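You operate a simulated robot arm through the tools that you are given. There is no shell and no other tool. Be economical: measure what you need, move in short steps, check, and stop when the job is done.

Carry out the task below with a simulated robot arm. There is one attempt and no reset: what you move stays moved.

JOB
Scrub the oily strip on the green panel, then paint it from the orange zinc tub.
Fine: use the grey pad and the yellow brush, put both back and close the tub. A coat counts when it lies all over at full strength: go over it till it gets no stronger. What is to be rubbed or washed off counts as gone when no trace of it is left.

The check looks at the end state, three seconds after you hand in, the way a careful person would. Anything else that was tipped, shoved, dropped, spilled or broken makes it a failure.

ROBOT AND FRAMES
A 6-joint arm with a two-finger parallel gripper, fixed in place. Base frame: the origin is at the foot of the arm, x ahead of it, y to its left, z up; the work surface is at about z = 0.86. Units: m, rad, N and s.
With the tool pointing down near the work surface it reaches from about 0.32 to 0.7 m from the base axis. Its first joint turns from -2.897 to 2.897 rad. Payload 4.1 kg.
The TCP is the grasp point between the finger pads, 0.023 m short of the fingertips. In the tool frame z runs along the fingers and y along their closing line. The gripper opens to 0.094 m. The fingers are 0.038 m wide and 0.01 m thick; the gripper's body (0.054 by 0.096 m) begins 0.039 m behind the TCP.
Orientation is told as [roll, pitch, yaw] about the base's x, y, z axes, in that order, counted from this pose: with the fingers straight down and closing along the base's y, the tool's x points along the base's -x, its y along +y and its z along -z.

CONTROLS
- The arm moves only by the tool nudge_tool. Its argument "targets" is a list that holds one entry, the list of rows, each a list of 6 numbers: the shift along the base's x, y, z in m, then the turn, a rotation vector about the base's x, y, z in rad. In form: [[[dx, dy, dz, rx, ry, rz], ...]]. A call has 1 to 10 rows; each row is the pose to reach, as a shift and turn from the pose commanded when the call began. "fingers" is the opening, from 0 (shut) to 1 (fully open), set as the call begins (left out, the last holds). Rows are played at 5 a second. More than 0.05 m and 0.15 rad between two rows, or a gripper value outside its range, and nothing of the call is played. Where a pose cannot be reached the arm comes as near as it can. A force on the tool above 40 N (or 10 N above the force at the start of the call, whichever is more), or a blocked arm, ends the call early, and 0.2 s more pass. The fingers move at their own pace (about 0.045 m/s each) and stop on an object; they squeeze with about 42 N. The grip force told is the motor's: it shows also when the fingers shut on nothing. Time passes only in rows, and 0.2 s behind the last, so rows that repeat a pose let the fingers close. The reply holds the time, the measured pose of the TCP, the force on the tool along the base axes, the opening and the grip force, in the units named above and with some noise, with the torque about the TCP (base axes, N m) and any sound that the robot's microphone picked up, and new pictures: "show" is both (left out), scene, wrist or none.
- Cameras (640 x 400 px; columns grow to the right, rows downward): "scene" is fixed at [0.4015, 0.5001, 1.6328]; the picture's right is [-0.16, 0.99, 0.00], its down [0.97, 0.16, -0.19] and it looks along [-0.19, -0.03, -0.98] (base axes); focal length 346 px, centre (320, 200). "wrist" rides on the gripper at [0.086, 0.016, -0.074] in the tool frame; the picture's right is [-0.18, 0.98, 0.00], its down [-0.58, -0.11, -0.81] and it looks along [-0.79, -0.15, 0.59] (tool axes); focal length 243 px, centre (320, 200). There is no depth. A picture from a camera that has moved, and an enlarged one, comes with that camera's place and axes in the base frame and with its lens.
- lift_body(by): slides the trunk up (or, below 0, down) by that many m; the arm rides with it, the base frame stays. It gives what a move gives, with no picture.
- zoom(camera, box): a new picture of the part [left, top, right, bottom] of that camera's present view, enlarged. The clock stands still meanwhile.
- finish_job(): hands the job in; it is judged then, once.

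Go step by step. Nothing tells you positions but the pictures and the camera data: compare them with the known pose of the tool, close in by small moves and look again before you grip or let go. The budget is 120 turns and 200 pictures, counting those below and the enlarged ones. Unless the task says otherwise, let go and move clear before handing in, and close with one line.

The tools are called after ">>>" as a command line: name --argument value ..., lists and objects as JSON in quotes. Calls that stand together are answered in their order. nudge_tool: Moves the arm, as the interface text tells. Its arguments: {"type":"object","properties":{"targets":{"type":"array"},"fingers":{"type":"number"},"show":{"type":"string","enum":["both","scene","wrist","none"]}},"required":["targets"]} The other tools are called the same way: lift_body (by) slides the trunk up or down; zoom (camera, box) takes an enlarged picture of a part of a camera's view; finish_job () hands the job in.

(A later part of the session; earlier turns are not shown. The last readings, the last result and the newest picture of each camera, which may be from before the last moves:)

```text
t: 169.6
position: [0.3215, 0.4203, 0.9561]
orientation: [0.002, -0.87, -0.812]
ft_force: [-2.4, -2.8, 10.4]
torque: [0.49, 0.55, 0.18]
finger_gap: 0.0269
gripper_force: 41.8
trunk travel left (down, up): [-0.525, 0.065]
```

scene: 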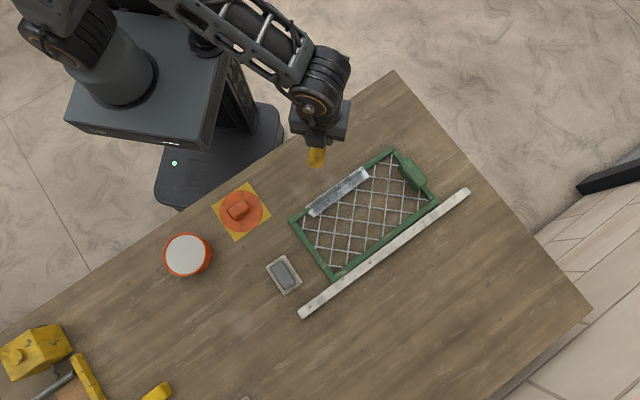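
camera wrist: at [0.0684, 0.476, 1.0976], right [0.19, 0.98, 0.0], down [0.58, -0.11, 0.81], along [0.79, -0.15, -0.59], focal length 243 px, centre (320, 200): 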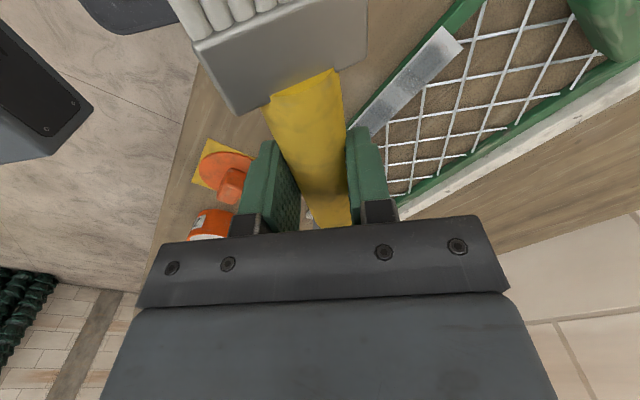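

>>> nudge_tool --targets '[[[0.008, -0.004, 0, 0, 0, 0], [0.0, 0.004, 0, 0, 0, 0], [-0.008, 0.012, 0, 0, 0, 0], [-0.016, 0.02, 0, 0, 0, 0], [-0.024, 0.028, 0, 0, 0, 0], [-0.032, 0.036, 0, 0, 0, 0], [-0.04, 0.044, 0, 0, 0, 0], [-0.048, 0.052, 0, 0, 0, 0]]]' --show "none"

>>> nudge_tool --targets '[[[-0.008, 0.008, -0.0004, 0, 0, 0], [-0.016, 0.016, -0.0004, 0, 0, 0], [-0.024, 0.024, -0.0004, 0, 0, 0], [-0.032, 0.032, -0.0004, 0, 0, 0], [-0.04, 0.04, -0.0004, 0, 0, 0], [-0.048, 0.048, -0.0004, 0, 0, 0], [-0.056, 0.056, -0.0004, 0, 0, 0], [-0.06, 0.06, -0.0004, 0, 0, 0]]]' --show "none"

>>> nudge_tool --targets '[[[0.005, -0.011, -0.0004, 0, 0, 0], [0.013, -0.019, -0.0004, 0, 0, 0], [0.021, -0.027, -0.0004, 0, 0, 0], [0.029, -0.035, -0.0004, 0, 0, 0], [0.037, -0.043, -0.0004, 0, 0, 0], [0.045, -0.051, -0.0004, 0, 0, 0], [0.053, -0.059, -0.0004, 0, 0, 0], [0.058, -0.064, -0.0004, 0, 0, 0]]]' --show "none"

>>> nudge_tool --targets '[[[0.008, -0.008, 0, 0, 0, 0], [0.016, -0.016, 0, 0, 0, 0], [0.024, -0.024, 0, 0, 0, 0], [0.032, -0.032, 0, 0, 0, 0], [0.04, -0.04, 0, 0, 0, 0], [0.048, -0.048, 0, 0, 0, 0], [0.056, -0.056, 0, 0, 0, 0], [0.06, -0.06, 0, 0, 0, 0]]]' --show "none"

```text
t: 171.4
position: [0.2725, 0.4731, 0.9567]
orientation: [-0.001, -0.87, -0.808]
ft_force: [0.4, -0.4, 8.9]
torque: [0.41, 0.17, -0.05]
finger_gap: 0.0268
gripper_force: 41.8
trunk travel left (down, up): [-0.525, 0.065]
```

```text
t: 173.2
position: [0.2137, 0.5326, 0.9567]
orientation: [0.001, -0.869, -0.812]
ft_force: [3.6, -2.7, 15.6]
torque: [0.69, 0.17, -0.13]
finger_gap: 0.027
gripper_force: 42.0
trunk travel left (down, up): [-0.525, 0.065]
```

```text
t: 175.0
position: [0.2695, 0.4701, 0.9563]
orientation: [0.002, -0.87, -0.81]
ft_force: [-2.0, 2.5, 10.1]
torque: [0.83, 0.53, 0.07]
finger_gap: 0.0268
gripper_force: 41.6
trunk travel left (down, up): [-0.525, 0.065]
```

```text
t: 176.8
position: [0.3311, 0.4102, 0.954]
orientation: [0.0, -0.873, -0.809]
ft_force: [-2.0, 3.2, 12.4]
torque: [1.02, 0.64, 0.04]
finger_gap: 0.027
gripper_force: 42.1
trunk travel left (down, up): [-0.525, 0.065]
```

>>> nudge_tool --targets '[[[0, 0, 0.03, 0, 0, 0], [0, 0, 0.07, 0, 0, 0], [-0.01, 0, 0.1, 0.105, 0.1, 0], [-0.03, 0, 0.115, 0.21, 0.2, 0], [-0.05, 0.01, 0.115, 0.315, 0.3, 0], [-0.06, 0.01, 0.115, 0.42, 0.4, 0], [-0.07, 0.017, 0.115, 0.525, 0.5, 0], [-0.084, 0.017, 0.115, 0.63, 0.6, 0]]]' --show "none"

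>>> nudge_tool --targets '[[[-0.02, 0.01, 0, 0, 0, 0.135], [-0.04, 0.02, 0, 0, 0, 0.27], [-0.06, 0.03, 0, 0, 0, 0.4], [-0.08, 0.04, 0, 0, 0, 0.54], [-0.1, 0.04, -0.01, 0, 0, 0.67], [-0.11, 0.04, -0.02, 0, 0, 0.8], [-0.11, 0.04, -0.03, 0, 0, 0.8], [-0.11, 0.04, -0.03, 0, 0, 0.8]]]' --show "scene"

>>> zoom --camera "wrist" --box '[300, 0, 540, 190]'

>>> zoom --camera "scene" --box '[304, 162, 374, 222]'

```text
t: 178.6
position: [0.2477, 0.4261, 1.0694]
orientation: [-0.001, 0.002, -0.808]
ft_force: [0.0, -0.5, -0.9]
torque: [-0.01, 0.03, -0.02]
finger_gap: 0.0269
gripper_force: 41.9
trunk travel left (down, up): [-0.525, 0.065]
```

```text
t: 180.4
position: [0.1381, 0.4666, 1.0399]
orientation: [0.0, 0.001, -0.008]
ft_force: [-0.4, 0.4, -0.5]
torque: [0.02, -0.04, -0.02]
finger_gap: 0.0268
gripper_force: 42.1
trunk travel left (down, up): [-0.525, 0.065]
```

scene: 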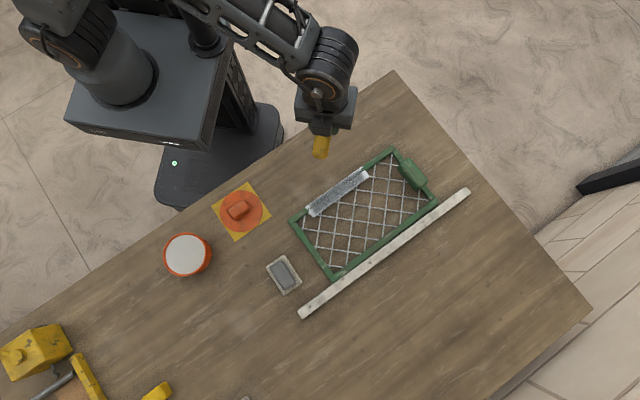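

```text
2.11 times, centred on (420, 95) of wrist
camera zoom: at [0.0525, 0.4834, 1.1147], right [0.19, 0.98, 0.0], down [0.58, -0.11, 0.81], along [0.79, -0.16, -0.59], focal length 511 px, centre (110, 421)
```

zoom: 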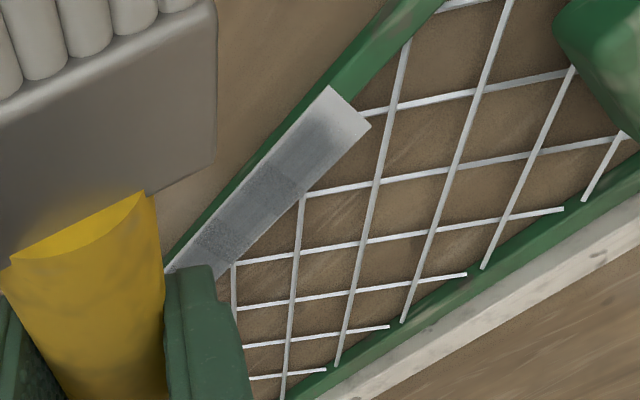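

```text
6.67 times, centred on (339, 192) of scene
camera zoom: at [0.4015, 0.5001, 1.6328], right [-0.16, 0.99, 0.0], down [0.97, 0.16, -0.19], along [-0.19, -0.03, -0.98], focal length 2303 px, centre (193, 253)
```

zoom: 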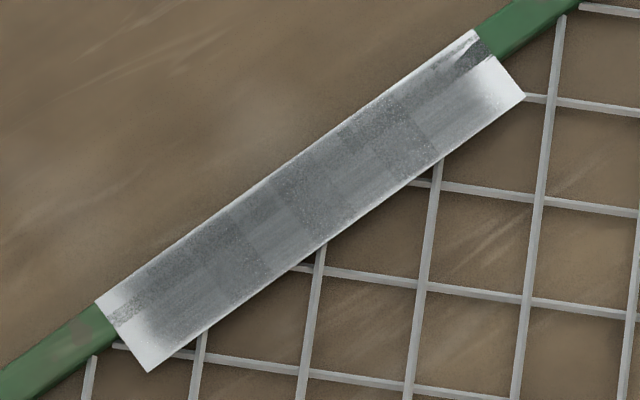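

The coat did not get any stronger, so it is complete. Now returning the brush to its spot: it has rotated ≈11° in the grip, so I'll tilt the tool ~0.19 rad to lay it flat.

>>> nudge_tool --targets '[[[0.0422, -0.0149, 0, 0, 0, -0.08], [0.0845, -0.0298, 0, 0, 0, -0.16], [0.1267, -0.0447, 0, 0, 0, -0.24], [0.169, -0.0596, 0, 0, 0, -0.32], [0.2112, -0.0745, 0, 0, 0, -0.4], [0.2535, -0.0894, 0, 0, 0, -0.48], [0.2957, -0.1043, 0, 0, 0, -0.56], [0.338, -0.1192, 0, 0, 0, -0.64], [0.3802, -0.1341, 0, 0, 0, -0.72], [0.4225, -0.149, 0, 0, 0, -0.8]]]' --show "none"

>>> nudge_tool --targets '[[[0, 0, -0.03, -0.069, -0.065, 0], [0, 0, -0.07, -0.1376, -0.131, 0], [-0.0016, 0.0017, -0.1, -0.1376, -0.131, 0], [-0.0016, 0.0017, -0.1, -0.1376, -0.131, 0]]]'

>>> zoom --camera "scene" --box '[190, 280, 280, 360]'

```text
t: 182.6
position: [0.5601, 0.3176, 1.0386]
orientation: [-0.001, 0.0, -0.81]
ft_force: [0.2, 0.4, -0.3]
torque: [0.0, -0.03, -0.03]
finger_gap: 0.0268
gripper_force: 42.3
trunk travel left (down, up): [-0.525, 0.065]
```

```text
t: 183.6
position: [0.5593, 0.3183, 0.9392]
orientation: [0.0, -0.189, -0.81]
ft_force: [0.0, -1.4, -0.9]
torque: [0.01, -0.02, -0.01]
finger_gap: 0.0266
gripper_force: 42.0
trunk travel left (down, up): [-0.525, 0.065]
camera wrist: at [0.5032, 0.4009, 0.9959], right [0.84, 0.55, 0.04], down [0.21, -0.38, 0.9], along [0.51, -0.75, -0.43], focal length 243 px, centre (320, 200)
```

scene: 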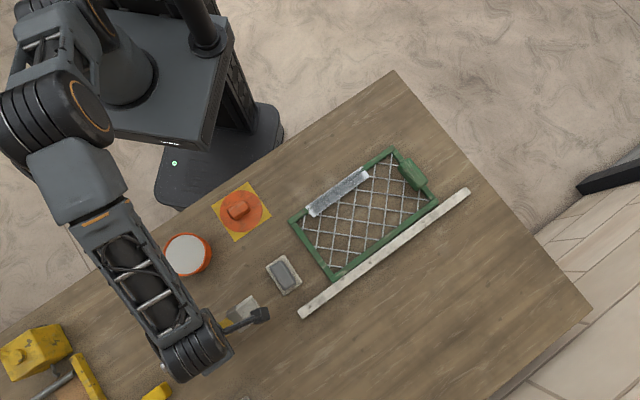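
wrist: 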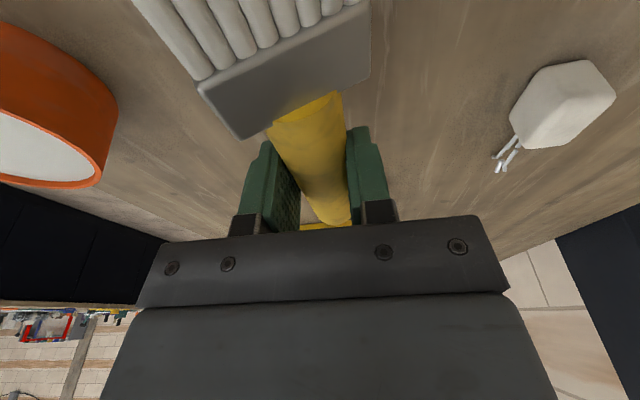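

```text
5.00 times, centred on (235, 320) of scene
camera zoom: at [0.4015, 0.5001, 1.6328], right [-0.16, 0.99, 0.0], down [0.97, 0.16, -0.19], along [-0.19, -0.03, -0.98], focal length 1728 px, centre (745, -400)
```

zoom: 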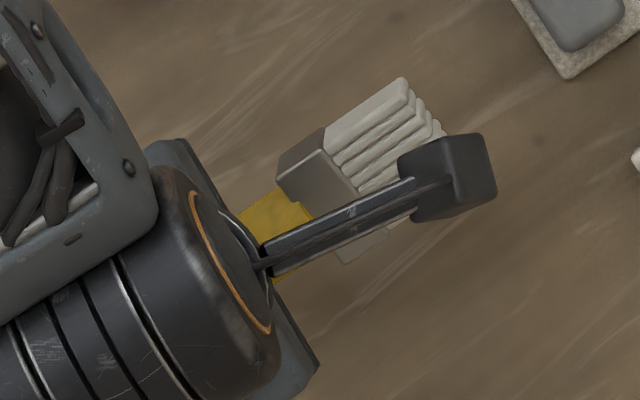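

The ferrule is closer to the fingers: the brush slid axially in the grip rather than rotating. I untilt and re-measure.

>>> nudge_tool --targets '[[[0.0008, -0.0008, 0, 0.069, 0.0655, 0], [0.0016, -0.0017, 0, 0.1376, 0.131, 0], [0.0016, -0.0017, 0, 0.1376, 0.131, 0]]]' --show "wrist"

>>> zoom --camera "scene" --box '[190, 280, 280, 360]'

```text
t: 184.4
position: [0.5609, 0.3161, 0.9395]
orientation: [-0.001, -0.002, -0.808]
ft_force: [-0.1, -0.3, -0.1]
torque: [0.0, -0.02, 0.0]
finger_gap: 0.0272
gripper_force: 42.2
trunk travel left (down, up): [-0.525, 0.065]
camera wrist: at [0.5125, 0.3901, 1.0144], right [0.84, 0.55, 0.0], down [0.32, -0.5, 0.81], along [0.44, -0.68, -0.59], focal length 243 px, centre (320, 200)
```

wrist: 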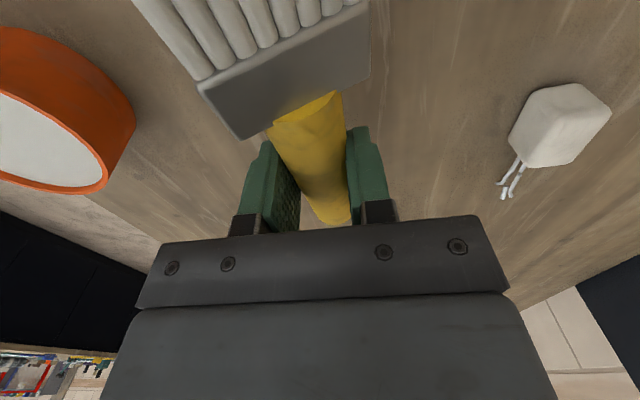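

```text
5.00 times, centred on (235, 320) of scene
camera zoom: at [0.4015, 0.5001, 1.6328], right [-0.16, 0.99, 0.0], down [0.97, 0.16, -0.19], along [-0.19, -0.03, -0.98], focal length 1728 px, centre (745, -400)
```

zoom: 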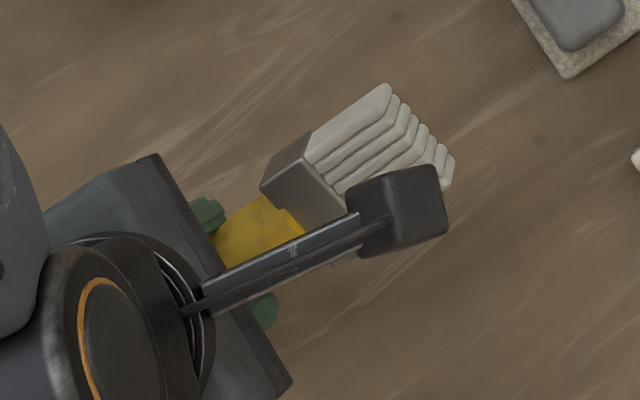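

>>> zoom --camera "scene" --box '[225, 290, 260, 325]'

>>> zoom --camera "wrist" --box '[120, 0, 400, 150]'

```text
11.43 times, centred on (242, 308) of scene
camera zoom: at [0.4015, 0.5001, 1.6328], right [-0.16, 0.99, 0.0], down [0.97, 0.16, -0.19], along [-0.19, -0.03, -0.98], focal length 3948 px, centre (1206, -1029)
```

zoom: 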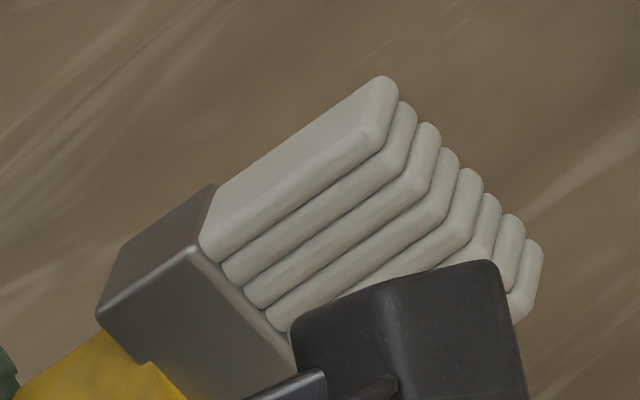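

```text
2.29 times, centred on (260, 75) of wrist
camera zoom: at [0.5125, 0.3901, 1.0144], right [0.84, 0.55, 0.0], down [0.32, -0.5, 0.81], along [0.44, -0.68, -0.59], focal length 555 px, centre (457, 486)
```

zoom: 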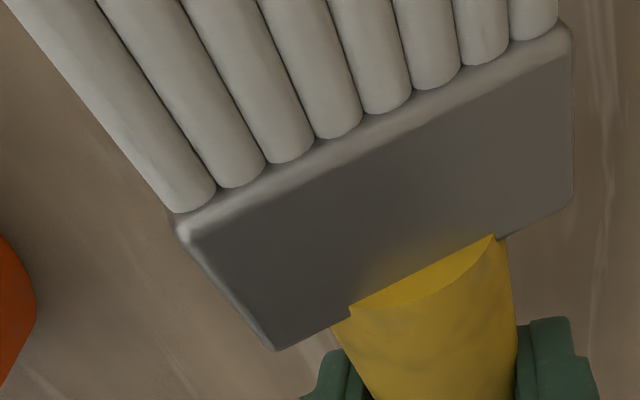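

The brush is rolled ≈23° about its axis and slid in by ≈0.02 m. Target TCP ≈(0.544, 0.328) with the tool rolled 0.25 rad about the brush axis to lay it nearly flat.

>>> nudge_tool --targets '[[[-0.008, 0.006, 0, 0.086, -0.0905, 0], [-0.017, 0.012, -0.01, 0.1725, -0.181, 0], [-0.017, 0.012, -0.03, 0.1725, -0.181, 0], [-0.017, 0.012, -0.04, 0.1725, -0.181, 0], [-0.017, 0.012, -0.04, 0.1725, -0.181, 0]]]' --show "wrist"

>>> zoom --camera "scene" --box '[190, 280, 280, 360]'

```text
t: 185.6
position: [0.5427, 0.3289, 0.9003]
orientation: [0.251, 0.0, -0.81]
ft_force: [1.2, 0.0, -0.5]
torque: [-0.01, -0.04, -0.04]
finger_gap: 0.0267
gripper_force: 41.5
trunk travel left (down, up): [-0.525, 0.065]
camera wrist: at [0.4813, 0.3898, 0.9763], right [0.82, 0.52, 0.24], down [0.18, -0.63, 0.75], along [0.55, -0.57, -0.61], focal length 243 px, centre (320, 200)
```

wrist: 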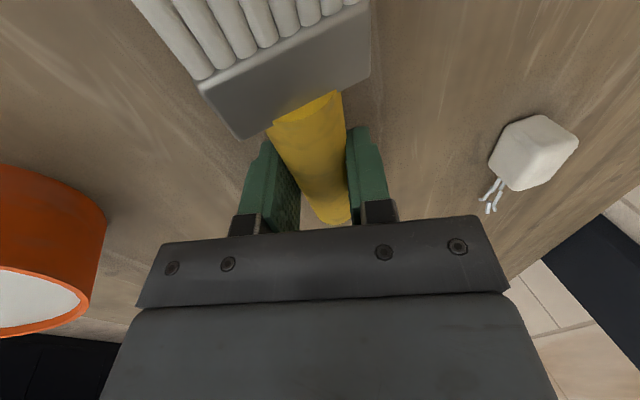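

```text
5.00 times, centred on (235, 320) of scene
camera zoom: at [0.4015, 0.5001, 1.6328], right [-0.16, 0.99, 0.0], down [0.97, 0.16, -0.19], along [-0.19, -0.03, -0.98], focal length 1728 px, centre (745, -400)
```

zoom: 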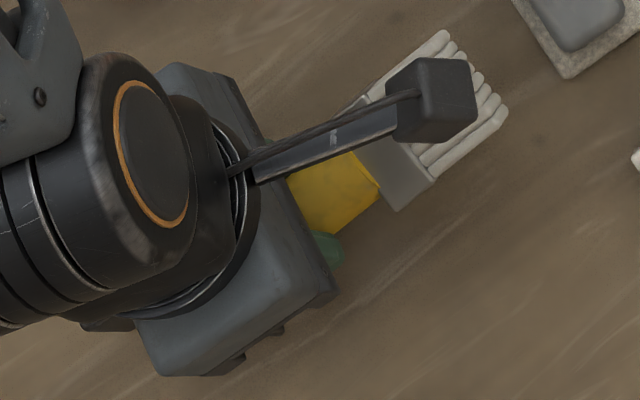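

Tip is ≈9 mm off in x; correcting and lowering to the table.

>>> nudge_tool --targets '[[[0.008, 0.0015, -0.003, 0, 0, 0], [0.008, 0.0015, -0.007, 0, 0, 0], [0.008, 0.0015, -0.0095, 0, 0, 0]]]' --show "none"

>>> zoom --camera "scene" --box '[190, 280, 280, 360]'

```text
t: 186.4
position: [0.5513, 0.3336, 0.8926]
orientation: [0.257, -0.002, -0.806]
ft_force: [-2.8, 8.7, 23.5]
torque: [-0.59, -0.87, 0.23]
finger_gap: 0.0272
gripper_force: 41.6
trunk travel left (down, up): [-0.525, 0.065]
```

```text
5.00 times, centred on (235, 320) of scene
camera zoom: at [0.4015, 0.5001, 1.6328], right [-0.16, 0.99, 0.0], down [0.97, 0.16, -0.19], along [-0.19, -0.03, -0.98], focal length 1728 px, centre (745, -400)
```

zoom: 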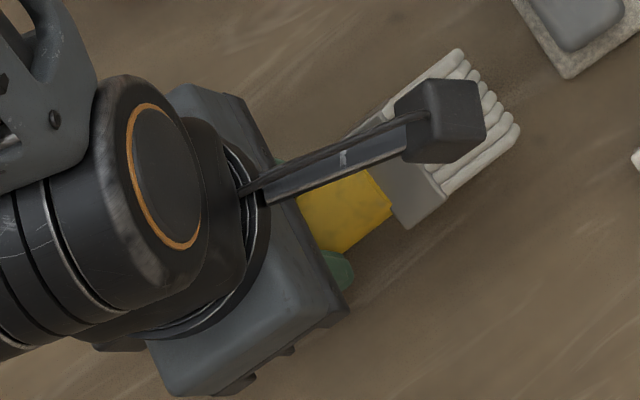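

Brush is touching the table close to its original place (within a few mm). Easing pressure, nudging 4 mm back, then releasing.

>>> nudge_tool --targets '[[[0.0, 0.0, 0.0015, 0, 0, 0], [0.003, -0.003, 0.0015, 0, 0, 0], [0.003, -0.003, 0.001, 0, 0, 0]]]' --show "none"

>>> nudge_tool --targets '[[[0, 0, 0, 0, 0, 0], [0, 0, 0, 0, 0, 0], [0, 0, 0, 0, 0, 0], [0, 0, 0, 0, 0, 0]]]' --fingers 0.65

```text
t: 187.2
position: [0.5528, 0.3275, 0.8944]
orientation: [0.253, -0.002, -0.808]
ft_force: [-3.3, 6.0, 22.8]
torque: [-0.66, -0.83, 0.11]
finger_gap: 0.0268
gripper_force: 41.4
trunk travel left (down, up): [-0.525, 0.065]
```

```text
t: 188.2
position: [0.555, 0.3277, 0.892]
orientation: [0.25, 0.001, -0.809]
ft_force: [6.1, 4.0, 8.5]
torque: [-0.04, -0.02, 0.04]
finger_gap: 0.0566
gripper_force: 0.0
trunk travel left (down, up): [-0.525, 0.065]
camera wrist: at [0.4934, 0.3883, 0.9681], right [0.82, 0.52, 0.24], down [0.18, -0.63, 0.75], along [0.55, -0.57, -0.61], focal length 243 px, centre (320, 200)
```

scene: 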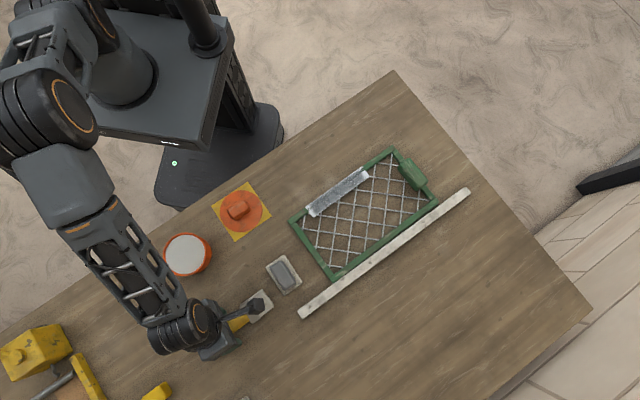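
wrist: 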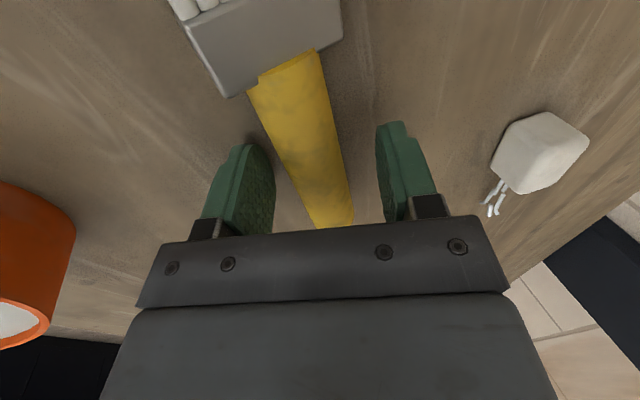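

Released. Withdrawing along the tool axis, then unrolling and looking.

>>> nudge_tool --targets '[[[-0.0018, -0.0017, 0.01, 0, 0, 0], [-0.0054, -0.005, 0.03, 0, 0, 0], [-0.011, -0.0105, 0.06, 0, 0, 0], [-0.02, -0.02, 0.1, -0.086, 0.0905, 0], [-0.04, -0.03, 0.13, -0.1725, 0.181, 0], [-0.07, -0.03, 0.15, -0.1725, 0.181, 0.0]]]' --show "scene"

>>> zoom --camera "scene" --box '[190, 280, 280, 360]'

```text
t: 189.6
position: [0.4829, 0.2992, 1.0427]
orientation: [-0.001, 0.0, -0.808]
ft_force: [-0.4, -0.7, -1.0]
torque: [0.02, 0.02, -0.02]
finger_gap: 0.0613
gripper_force: 0.0
trunk travel left (down, up): [-0.525, 0.065]
```

scene: 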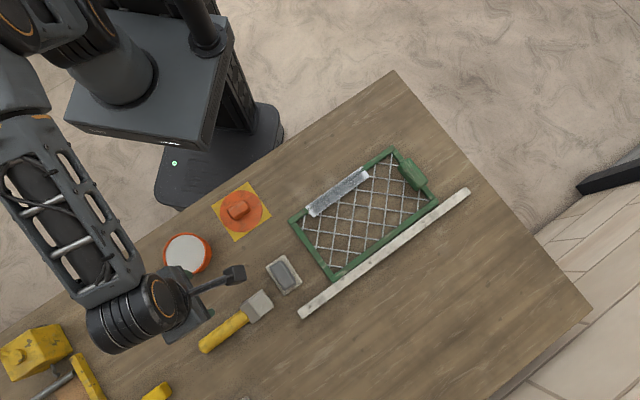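

```text
5.00 times, centred on (235, 320) of scene
camera zoom: at [0.4015, 0.5001, 1.6328], right [-0.16, 0.99, 0.0], down [0.97, 0.16, -0.19], along [-0.19, -0.03, -0.98], focal length 1728 px, centre (745, -400)
```

zoom: 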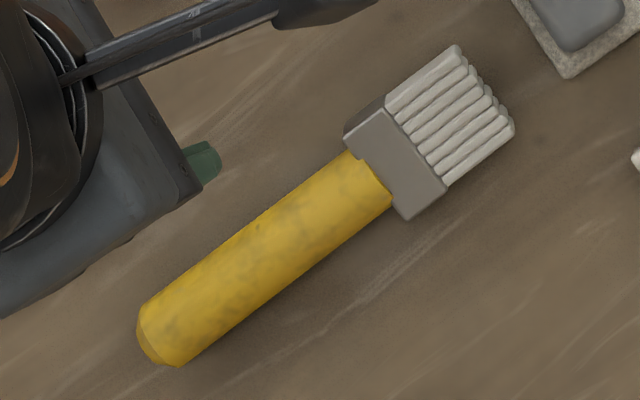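

Brush is back (within ~5 mm). Now the lid: measuring it.

>>> zoom --camera "scene" --box '[205, 175, 275, 245]'

>>> zoom --camera "scene" --box '[155, 220, 225, 290]'

```text
5.71 times, centred on (240, 210) of scene
camera zoom: at [0.4015, 0.5001, 1.6328], right [-0.16, 0.99, 0.0], down [0.97, 0.16, -0.19], along [-0.19, -0.03, -0.98], focal length 1974 px, centre (777, 143)
```

zoom: 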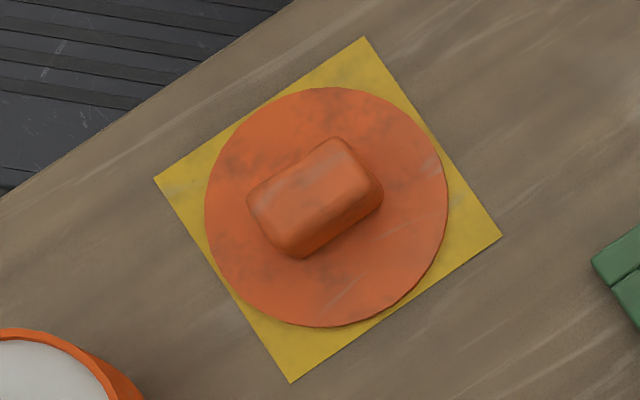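

```text
5.71 times, centred on (190, 255) of scene
camera zoom: at [0.4015, 0.5001, 1.6328], right [-0.16, 0.99, 0.0], down [0.97, 0.16, -0.19], along [-0.19, -0.03, -0.98], focal length 1974 px, centre (1063, -114)
```

zoom: 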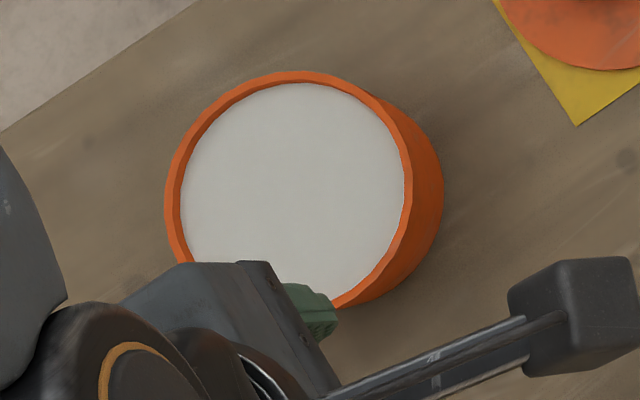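

Lid knob centre ≈(0.3066, 0.3057), top ≈0.893, its short side faces bearing 44° — matching the present yaw. Tub centre ≈(0.418, 0.216). Moving over the lid.

>>> nudge_tool --targets '[[[-0.045, 0.0015, 0, 0, 0, 0.004], [-0.09, 0.003, 0, 0, 0, 0.004], [-0.135, 0.005, 0, 0, 0, 0.004], [-0.176, 0.0065, -0.02, 0, 0, 0.004], [-0.176, 0.0065, -0.06, 0, 0, 0.004], [-0.176, 0.0065, -0.09, 0, 0, 0.004], [-0.176, 0.0065, -0.09, 0, 0, 0.004]]]'

```text
t: 191.2
position: [0.3078, 0.3052, 0.9499]
orientation: [-0.002, 0.0, -0.805]
ft_force: [-1.0, 0.7, -0.3]
torque: [-0.01, 0.01, -0.01]
finger_gap: 0.0612
gripper_force: 0.1
trunk travel left (down, up): [-0.525, 0.065]
camera wrist: at [0.2593, 0.3793, 1.0239], right [0.84, 0.55, 0.0], down [0.32, -0.49, 0.81], along [0.44, -0.67, -0.59], focal length 243 px, centre (320, 200)
```

scene: 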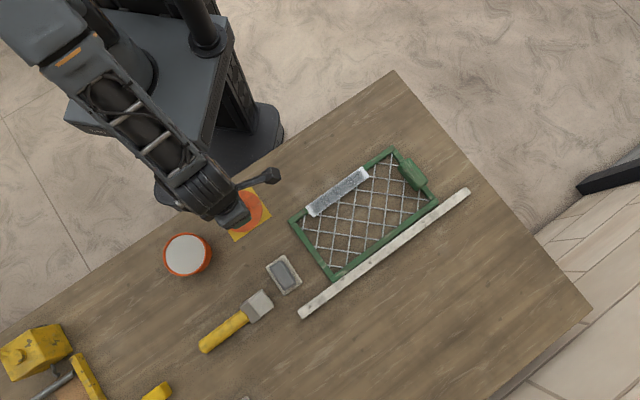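
wrist: 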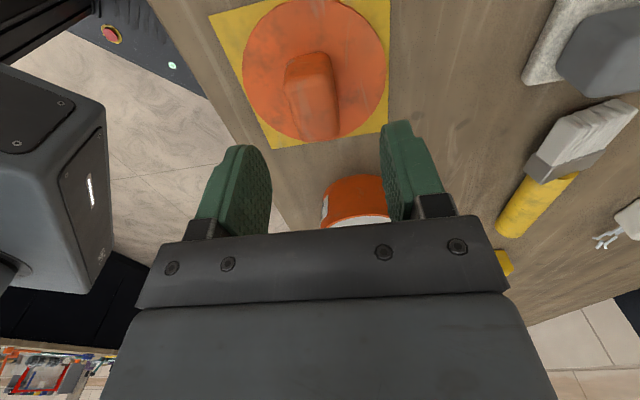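

Knob is centred between the fingers. Down and grip.

>>> nudge_tool --targets '[[[-0.001, 0, -0.03, 0, 0, 0], [-0.001, 0, -0.048, 0, 0, 0], [-0.001, 0, -0.0545, 0, 0, 0], [-0.001, 0, -0.0545, 0, 0, 0]]]' --show "none"

>>> nudge_tool --targets '[[[0, 0, 0, 0, 0, 0], [0, 0, 0, 0, 0, 0], [0, 0, 0, 0, 0, 0], [0, 0, 0, 0, 0, 0]]]' --fingers 0 --show "wrist"

```text
t: 192.2
position: [0.3065, 0.3057, 0.8963]
orientation: [-0.001, 0.0, -0.805]
ft_force: [-0.5, 0.3, 0.7]
torque: [0.01, 0.01, -0.01]
finger_gap: 0.061
gripper_force: 0.0
trunk travel left (down, up): [-0.525, 0.065]
```

```text
t: 193.2
position: [0.3073, 0.3046, 0.8958]
orientation: [0.002, 0.0, -0.805]
ft_force: [0.2, 0.6, 0.0]
torque: [0.03, 0.01, -0.03]
finger_gap: 0.0268
gripper_force: 41.5
trunk travel left (down, up): [-0.525, 0.065]
camera wrist: at [0.2587, 0.3787, 0.971], right [0.84, 0.55, 0.0], down [0.32, -0.49, 0.81], along [0.44, -0.67, -0.59], focal length 243 px, centre (320, 200)
```

wrist: 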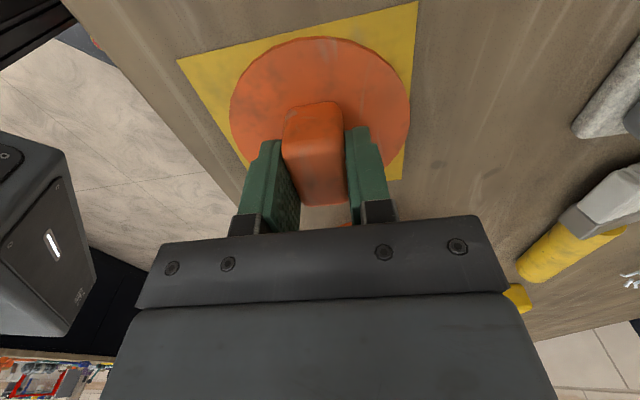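

Knob gripped. Lifting and carrying above the tub.

>>> nudge_tool --targets '[[[0, 0, 0.03, 0, 0, 0], [0, 0, 0.07, 0, 0, 0], [0, 0, 0.1, 0, 0, 0], [0.03, -0.025, 0.1, 0, 0, 0], [0.06, -0.05, 0.1, 0, 0, 0], [0.09, -0.072, 0.1, 0, 0, 0], [0.111, -0.0895, 0.1, 0, 0, 0], [0.111, -0.0895, 0.08, 0, 0, 0], [0.111, -0.0895, 0.08, 0, 0, 0]]]'

>>> zoom --camera "scene" --box '[145, 215, 225, 295]'

>>> zoom --camera "wrist" --box '[190, 20, 470, 220]'

```text
t: 195.2
position: [0.4176, 0.2138, 0.9766]
orientation: [0.001, 0.0, -0.805]
ft_force: [0.1, 0.4, 0.0]
torque: [-0.03, 0.0, -0.03]
finger_gap: 0.027
gripper_force: 41.8
trunk travel left (down, up): [-0.525, 0.065]
camera wrist: at [0.3701, 0.2876, 1.0518], right [0.84, 0.55, 0.0], down [0.32, -0.49, 0.81], along [0.44, -0.67, -0.59], focal length 243 px, centre (320, 200)
```

scene: 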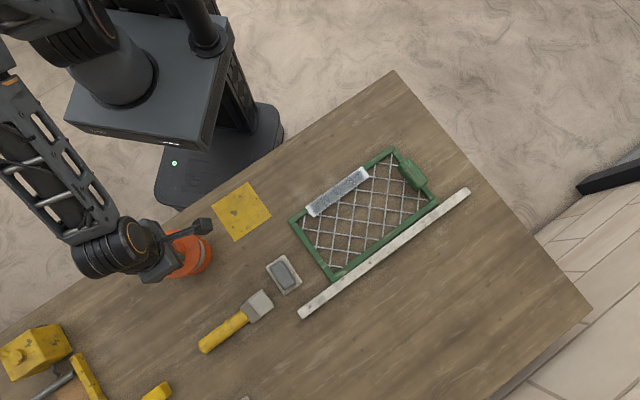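
wrist: 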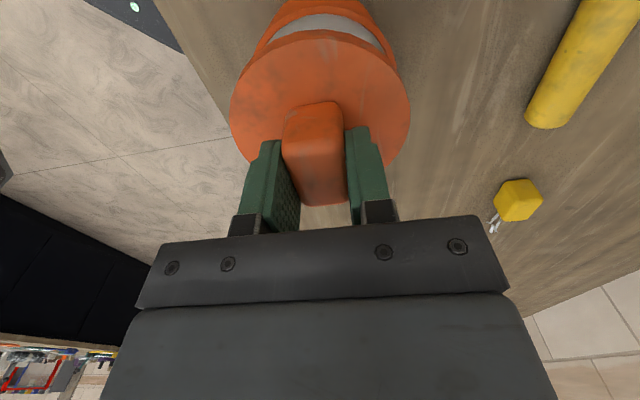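

```text
5.00 times, centred on (185, 255) of scene
camera zoom: at [0.4015, 0.5001, 1.6328], right [-0.16, 0.99, 0.0], down [0.97, 0.16, -0.19], along [-0.19, -0.03, -0.98], focal length 1728 px, centre (995, -75)
```

zoom: 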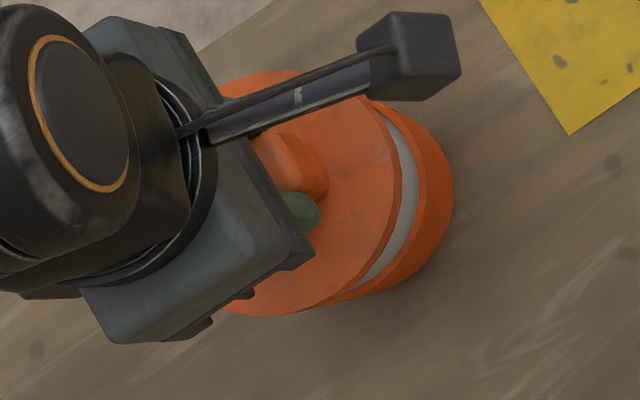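

```text
2.00 times, centred on (330, 120) of wrist
camera zoom: at [0.3701, 0.2876, 1.0518], right [0.84, 0.55, 0.0], down [0.32, -0.49, 0.81], along [0.44, -0.67, -0.59], focal length 485 px, centre (300, 360)
```

zoom: 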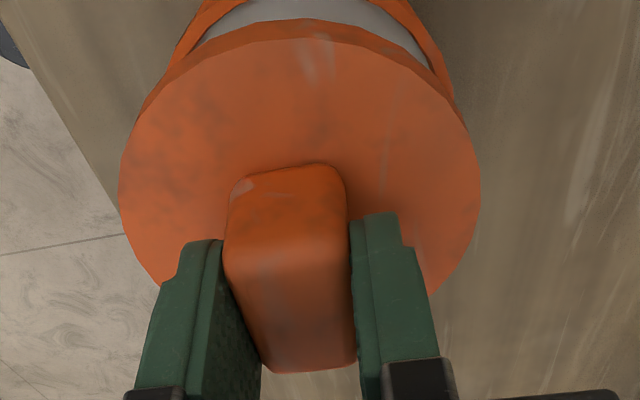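

Alignment looks within 2–3 mm. Lowering gently until the lid seats.

>>> nudge_tool --targets '[[[-0.001, 0.001, -0.015, 0, 0, 0], [-0.001, 0.001, -0.025, 0, 0, 0], [-0.001, 0.001, -0.025, 0, 0, 0]]]' --show "none"

>>> zoom --camera "scene" --box '[145, 215, 225, 295]'

>>> zoom --camera "wrist" --box '[190, 0, 470, 200]'

```text
t: 196.0
position: [0.4175, 0.2155, 0.9545]
orientation: [0.0, 0.0, -0.805]
ft_force: [-0.1, 1.1, -0.5]
torque: [-0.01, -0.01, -0.03]
finger_gap: 0.0268
gripper_force: 42.2
trunk travel left (down, up): [-0.525, 0.065]
```

```text
5.00 times, centred on (185, 255) of scene
camera zoom: at [0.4015, 0.5001, 1.6328], right [-0.16, 0.99, 0.0], down [0.97, 0.16, -0.19], along [-0.19, -0.03, -0.98], focal length 1728 px, centre (995, -75)
```

zoom: 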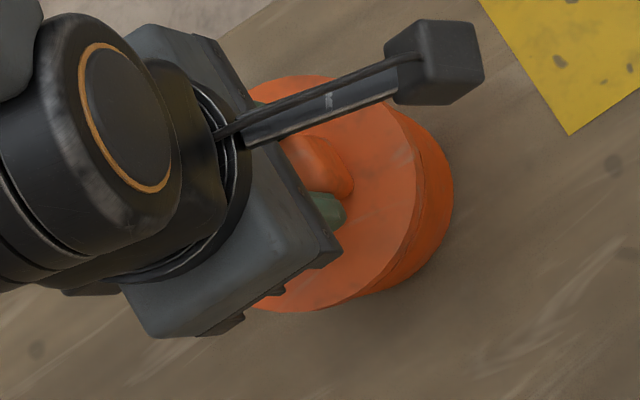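

```text
2.00 times, centred on (330, 100) of wrist
camera zoom: at [0.3692, 0.2884, 1.0281], right [0.84, 0.55, 0.0], down [0.32, -0.49, 0.81], along [0.44, -0.67, -0.59], focal length 485 px, centre (300, 400)
```

zoom: 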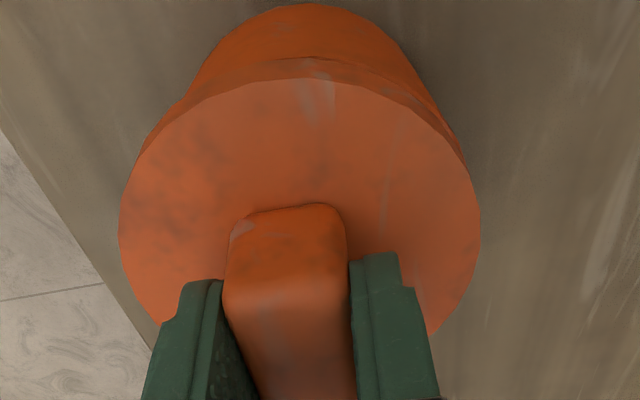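

>>> nudge_tool --targets '[[[0, 0, -0.003, 0, 0, 0], [0, 0, -0.006, 0, 0, 0], [0, 0, -0.008, 0, 0, 0]]]' --show "none"

```text
t: 196.8
position: [0.4175, 0.216, 0.944]
orientation: [-0.001, -0.001, -0.805]
ft_force: [-0.9, -0.3, -0.1]
torque: [0.03, 0.01, -0.03]
finger_gap: 0.0271
gripper_force: 41.9
trunk travel left (down, up): [-0.525, 0.065]
```

>>> nudge_tool --targets '[[[0, 0, -0.0015, 0, 0, 0], [0, 0, -0.003, 0, 0, 0]]]' --show "none"

```text
t: 197.4
position: [0.417, 0.2162, 0.9435]
orientation: [0.002, -0.001, -0.806]
ft_force: [-3.8, -0.2, 15.6]
torque: [0.0, 0.28, 0.06]
finger_gap: 0.0269
gripper_force: 41.6
trunk travel left (down, up): [-0.525, 0.065]
```

Seated at lid-bottom ≈0.908. Check alignment before release.

>>> zoom --camera "scene" --box '[145, 215, 225, 295]'

>>> zoom --camera "wrist" --box '[190, 0, 470, 200]'

```text
5.00 times, centred on (185, 255) of scene
camera zoom: at [0.4015, 0.5001, 1.6328], right [-0.16, 0.99, 0.0], down [0.97, 0.16, -0.19], along [-0.19, -0.03, -0.98], focal length 1728 px, centre (995, -75)
```

zoom: 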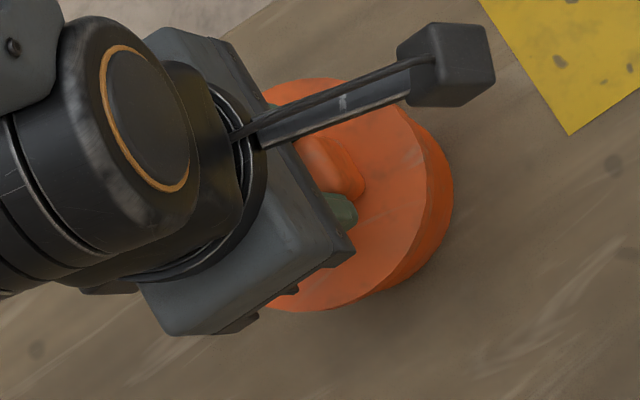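

```text
2.00 times, centred on (330, 100) of wrist
camera zoom: at [0.3688, 0.2892, 1.0177], right [0.84, 0.55, 0.0], down [0.32, -0.5, 0.81], along [0.44, -0.67, -0.59], focal length 485 px, centre (300, 400)
```

zoom: 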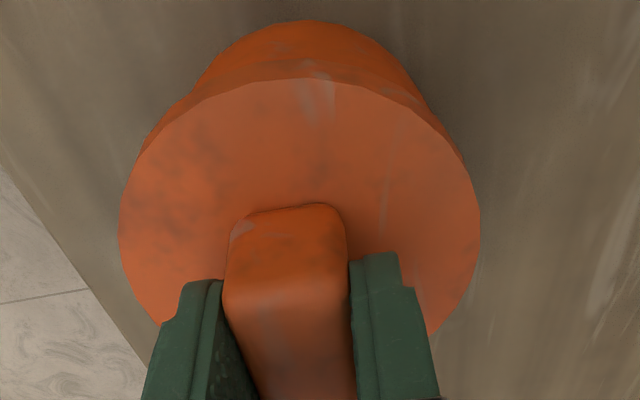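

Well centred. Releasing the knob and rising straight up.

>>> nudge_tool --targets '[[[0, 0, 0.001, 0, 0, 0], [0, 0, 0.001, 0, 0, 0], [0, 0, 0.001, 0, 0, 0]]]' --fingers 0.55 --show "none"

>>> nudge_tool --targets '[[[0, 0, 0.02, 0, 0, 0], [0, 0, 0.05, 0, 0, 0], [0, 0, 0.09, 0, 0, 0], [-0.03, 0.03, 0.11, 0, 0, 0], [-0.06, 0.06, 0.11, 0, 0, 0], [-0.09, 0.09, 0.11, 0, 0, 0]]]' --show "scene"

>>> zoom --camera "scene" --box '[145, 215, 225, 295]'

```text
t: 198.2
position: [0.4171, 0.2143, 0.9415]
orientation: [0.001, 0.0, -0.803]
ft_force: [0.3, 0.0, 0.5]
torque: [-0.03, 0.01, 0.01]
finger_gap: 0.0515
gripper_force: 0.0
trunk travel left (down, up): [-0.525, 0.065]
heard: snap
```

```text
t: 199.6
position: [0.3245, 0.3066, 1.0495]
orientation: [0.001, 0.001, -0.804]
ft_force: [-0.3, 0.0, 0.6]
torque: [-0.01, 0.01, 0.02]
finger_gap: 0.0518
gripper_force: 0.0
trunk travel left (down, up): [-0.525, 0.065]
```

scene: 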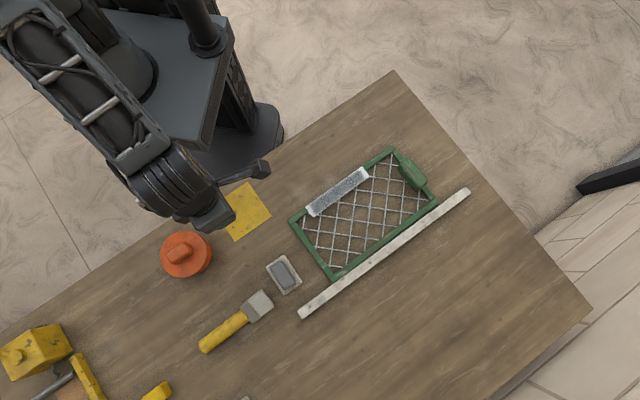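

```text
5.00 times, centred on (185, 255) of scene
camera zoom: at [0.4015, 0.5001, 1.6328], right [-0.16, 0.99, 0.0], down [0.97, 0.16, -0.19], along [-0.19, -0.03, -0.98], focal length 1728 px, centre (995, -75)
```

zoom: 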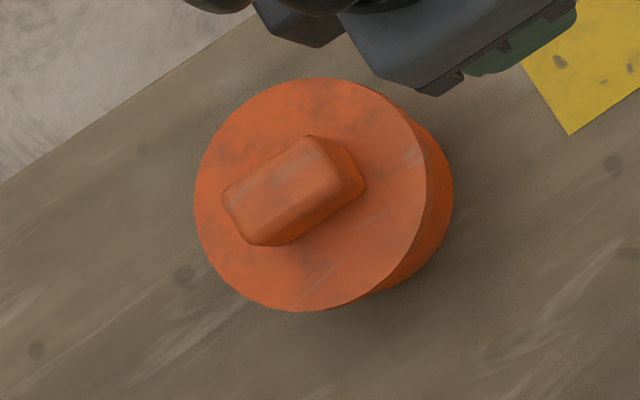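

The tub is closed (snap heard). Last: the panel that slid 37 mm along the batten should go back. I'll close the fingers, turn, and position between pad and panel's short rail to push it gently along the batten.

>>> nudge_tool --targets '[[[0.006, 0.015, 0, 0, 0, 0.145], [0.012, 0.03, 0, 0, 0, 0.29], [0.018, 0.046, 0, 0, 0, 0.435], [0.024, 0.061, 0, 0, 0, 0.58], [0.03, 0.076, 0, 0, 0, 0.725], [0.036, 0.091, 0, 0, 0, 0.87], [0.042, 0.106, 0, 0, 0, 1.015], [0.048, 0.121, -0.01, 0, 0, 1.16], [0.055, 0.137, -0.03, 0, 0, 1.305], [0.0615, 0.152, -0.06, 0, 0, 1.45]]]' --fingers 0 --show "none"

>>> nudge_tool --targets '[[[0, 0, -0.02, 0, 0, 0.124], [0, 0, -0.05, 0, 0, 0.124], [0, 0, -0.05, 0, 0, 0.124]]]'

>>> zoom --camera "scene" --box '[260, 200, 360, 300]'

```text
t: 201.8
position: [0.3899, 0.4581, 0.9905]
orientation: [0.0, 0.0, 0.646]
ft_force: [0.8, 0.1, 0.8]
torque: [0.0, 0.01, 0.03]
finger_gap: 0.0
gripper_force: 41.8
trunk travel left (down, up): [-0.525, 0.065]
```

```text
t: 202.6
position: [0.3896, 0.4588, 0.9422]
orientation: [0.001, 0.001, 0.77]
ft_force: [-0.1, 0.0, 0.4]
torque: [-0.01, 0.0, 0.01]
finger_gap: 0.0
gripper_force: 41.9
trunk travel left (down, up): [-0.525, 0.065]
camera wrist: at [0.3153, 0.4097, 1.0165], right [-0.55, 0.83, 0.0], down [0.49, 0.33, 0.81], along [0.67, 0.45, -0.59], focal length 243 px, centre (320, 200)
```

scene: 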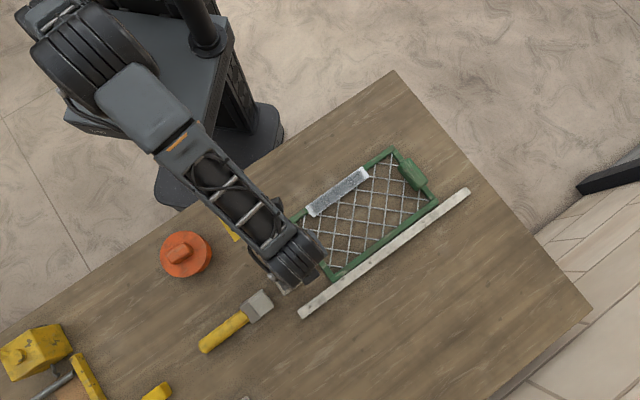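
wrist: 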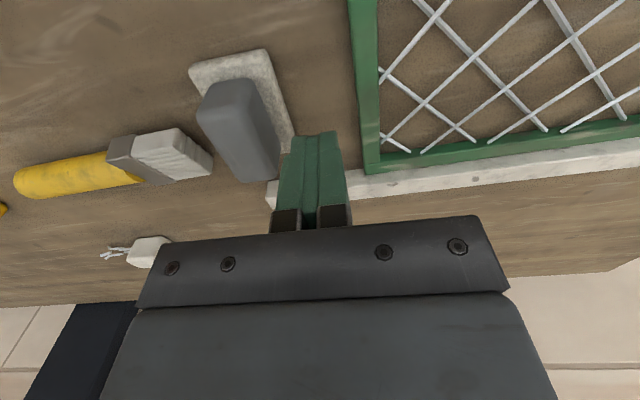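

```text
4.00 times, centred on (310, 250) of scene
camera zoom: at [0.4015, 0.5001, 1.6328], right [-0.16, 0.99, 0.0], down [0.97, 0.16, -0.19], along [-0.19, -0.03, -0.98], focal length 1382 px, centre (360, 0)
```

zoom: 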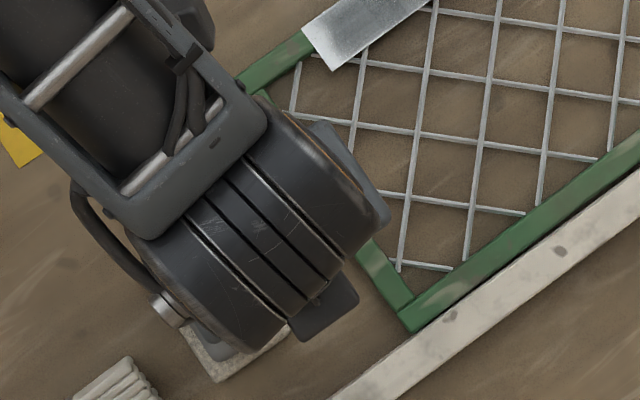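

Finger tip is centred in the gap (≈14 mm clear of pad and rail). Lowering, then pushing slowly along +u.

>>> nudge_tool --targets '[[[0, 0, -0.03, 0, 0, 0], [0, 0, -0.05, 0, 0, 0], [0, 0, -0.056, 0, 0, 0], [0, 0, -0.056, 0, 0, 0]]]' --show "wrist"

>>> nudge_tool --targets '[[[-0.004, 0.004, 0, 0, 0, 0], [-0.008, 0.008, 0, 0, 0, 0], [-0.012, 0.012, 0, 0, 0, 0], [-0.015, 0.015, 0, 0, 0, 0], [-0.018, 0.018, 0, 0, 0, 0], [-0.021, 0.021, 0, 0, 0, 0], [-0.024, 0.024, 0, 0, 0, 0]]]'

```text
t: 203.6
position: [0.3888, 0.4591, 0.8855]
orientation: [-0.001, -0.001, 0.771]
ft_force: [0.4, 0.4, 0.4]
torque: [-0.02, 0.03, 0.06]
finger_gap: 0.0002
gripper_force: 42.4
trunk travel left (down, up): [-0.525, 0.065]
camera wrist: at [0.3157, 0.4105, 0.9608], right [-0.55, 0.83, 0.0], down [0.49, 0.33, 0.81], along [0.67, 0.44, -0.59], focal length 243 px, centre (320, 200)
```

wrist: 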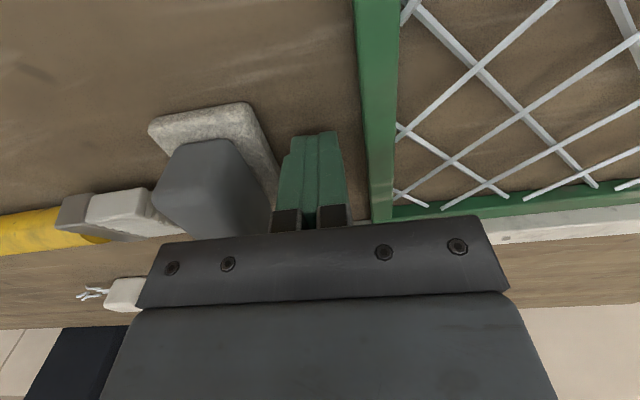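

```text
t: 205.2
position: [0.3647, 0.4833, 0.8855]
orientation: [-0.001, 0.0, 0.77]
ft_force: [0.0, -1.2, 1.4]
torque: [0.03, 0.03, 0.06]
finger_gap: 0.0
gripper_force: 42.0
trunk travel left (down, up): [-0.525, 0.065]
camera wrist: at [0.2912, 0.4339, 0.9604], right [-0.55, 0.83, 0.0], down [0.49, 0.33, 0.81], along [0.67, 0.44, -0.59], focal length 243 px, centre (320, 200)
```

scene: 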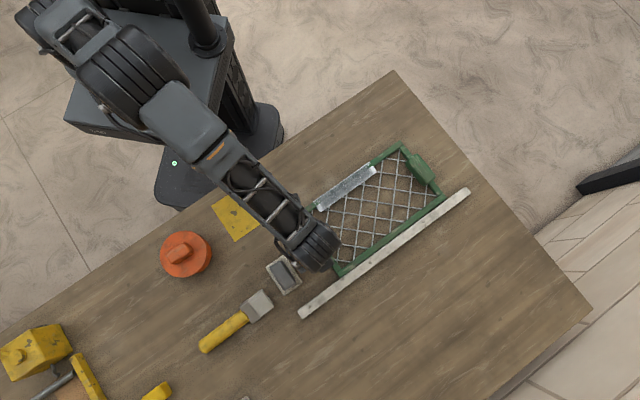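
wrist: 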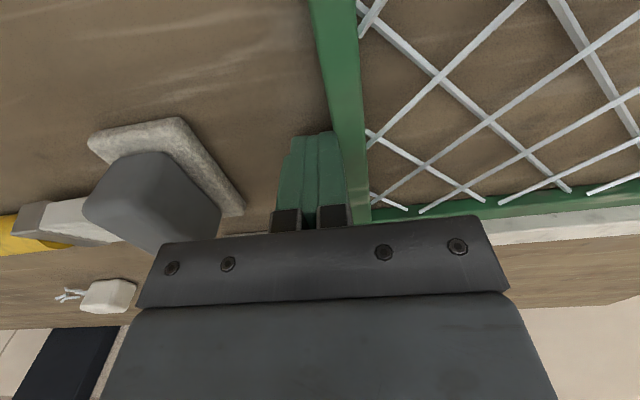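

It's sliding nicely. Measure the remaining distance.

>>> zoom --camera "scene" --box '[300, 130, 460, 230]'

```text
4.00 times, centred on (380, 180) of scene
camera zoom: at [0.4015, 0.5001, 1.6328], right [-0.16, 0.99, 0.0], down [0.97, 0.16, -0.19], along [-0.19, -0.03, -0.98], focal length 1382 px, centre (80, 280)
```

zoom: 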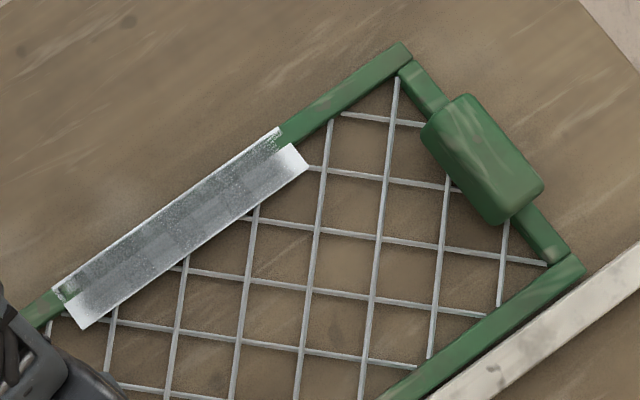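

Remaining ≈15 mm; finishing the push.

>>> nudge_tool --targets '[[[-0.003, 0.003, 0, 0, 0, 0], [-0.006, 0.006, 0, 0, 0, 0], [-0.009, 0.009, 0, 0, 0, 0], [-0.011, 0.011, 0, 0, 0, 0]]]' --show "none"

>>> zoom --camera "scene" --box '[300, 130, 460, 230]'

```text
t: 206.2
position: [0.3538, 0.4932, 0.886]
orientation: [-0.001, 0.0, 0.771]
ft_force: [1.1, -1.6, 0.4]
torque: [-0.01, 0.0, 0.01]
finger_gap: 0.0
gripper_force: 42.2
trunk travel left (down, up): [-0.525, 0.065]
```

```text
4.00 times, centred on (380, 180) of scene
camera zoom: at [0.4015, 0.5001, 1.6328], right [-0.16, 0.99, 0.0], down [0.97, 0.16, -0.19], along [-0.19, -0.03, -0.98], focal length 1382 px, centre (80, 280)
```

zoom: 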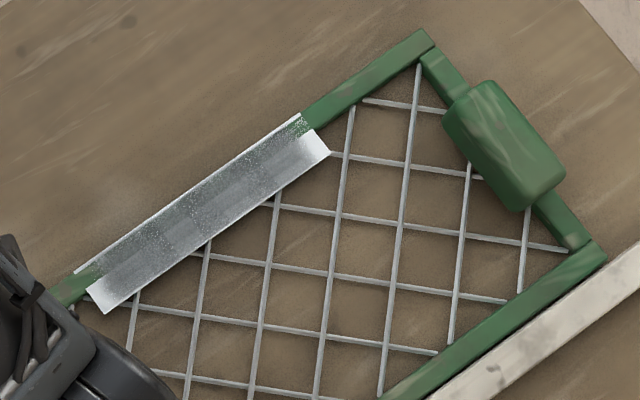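

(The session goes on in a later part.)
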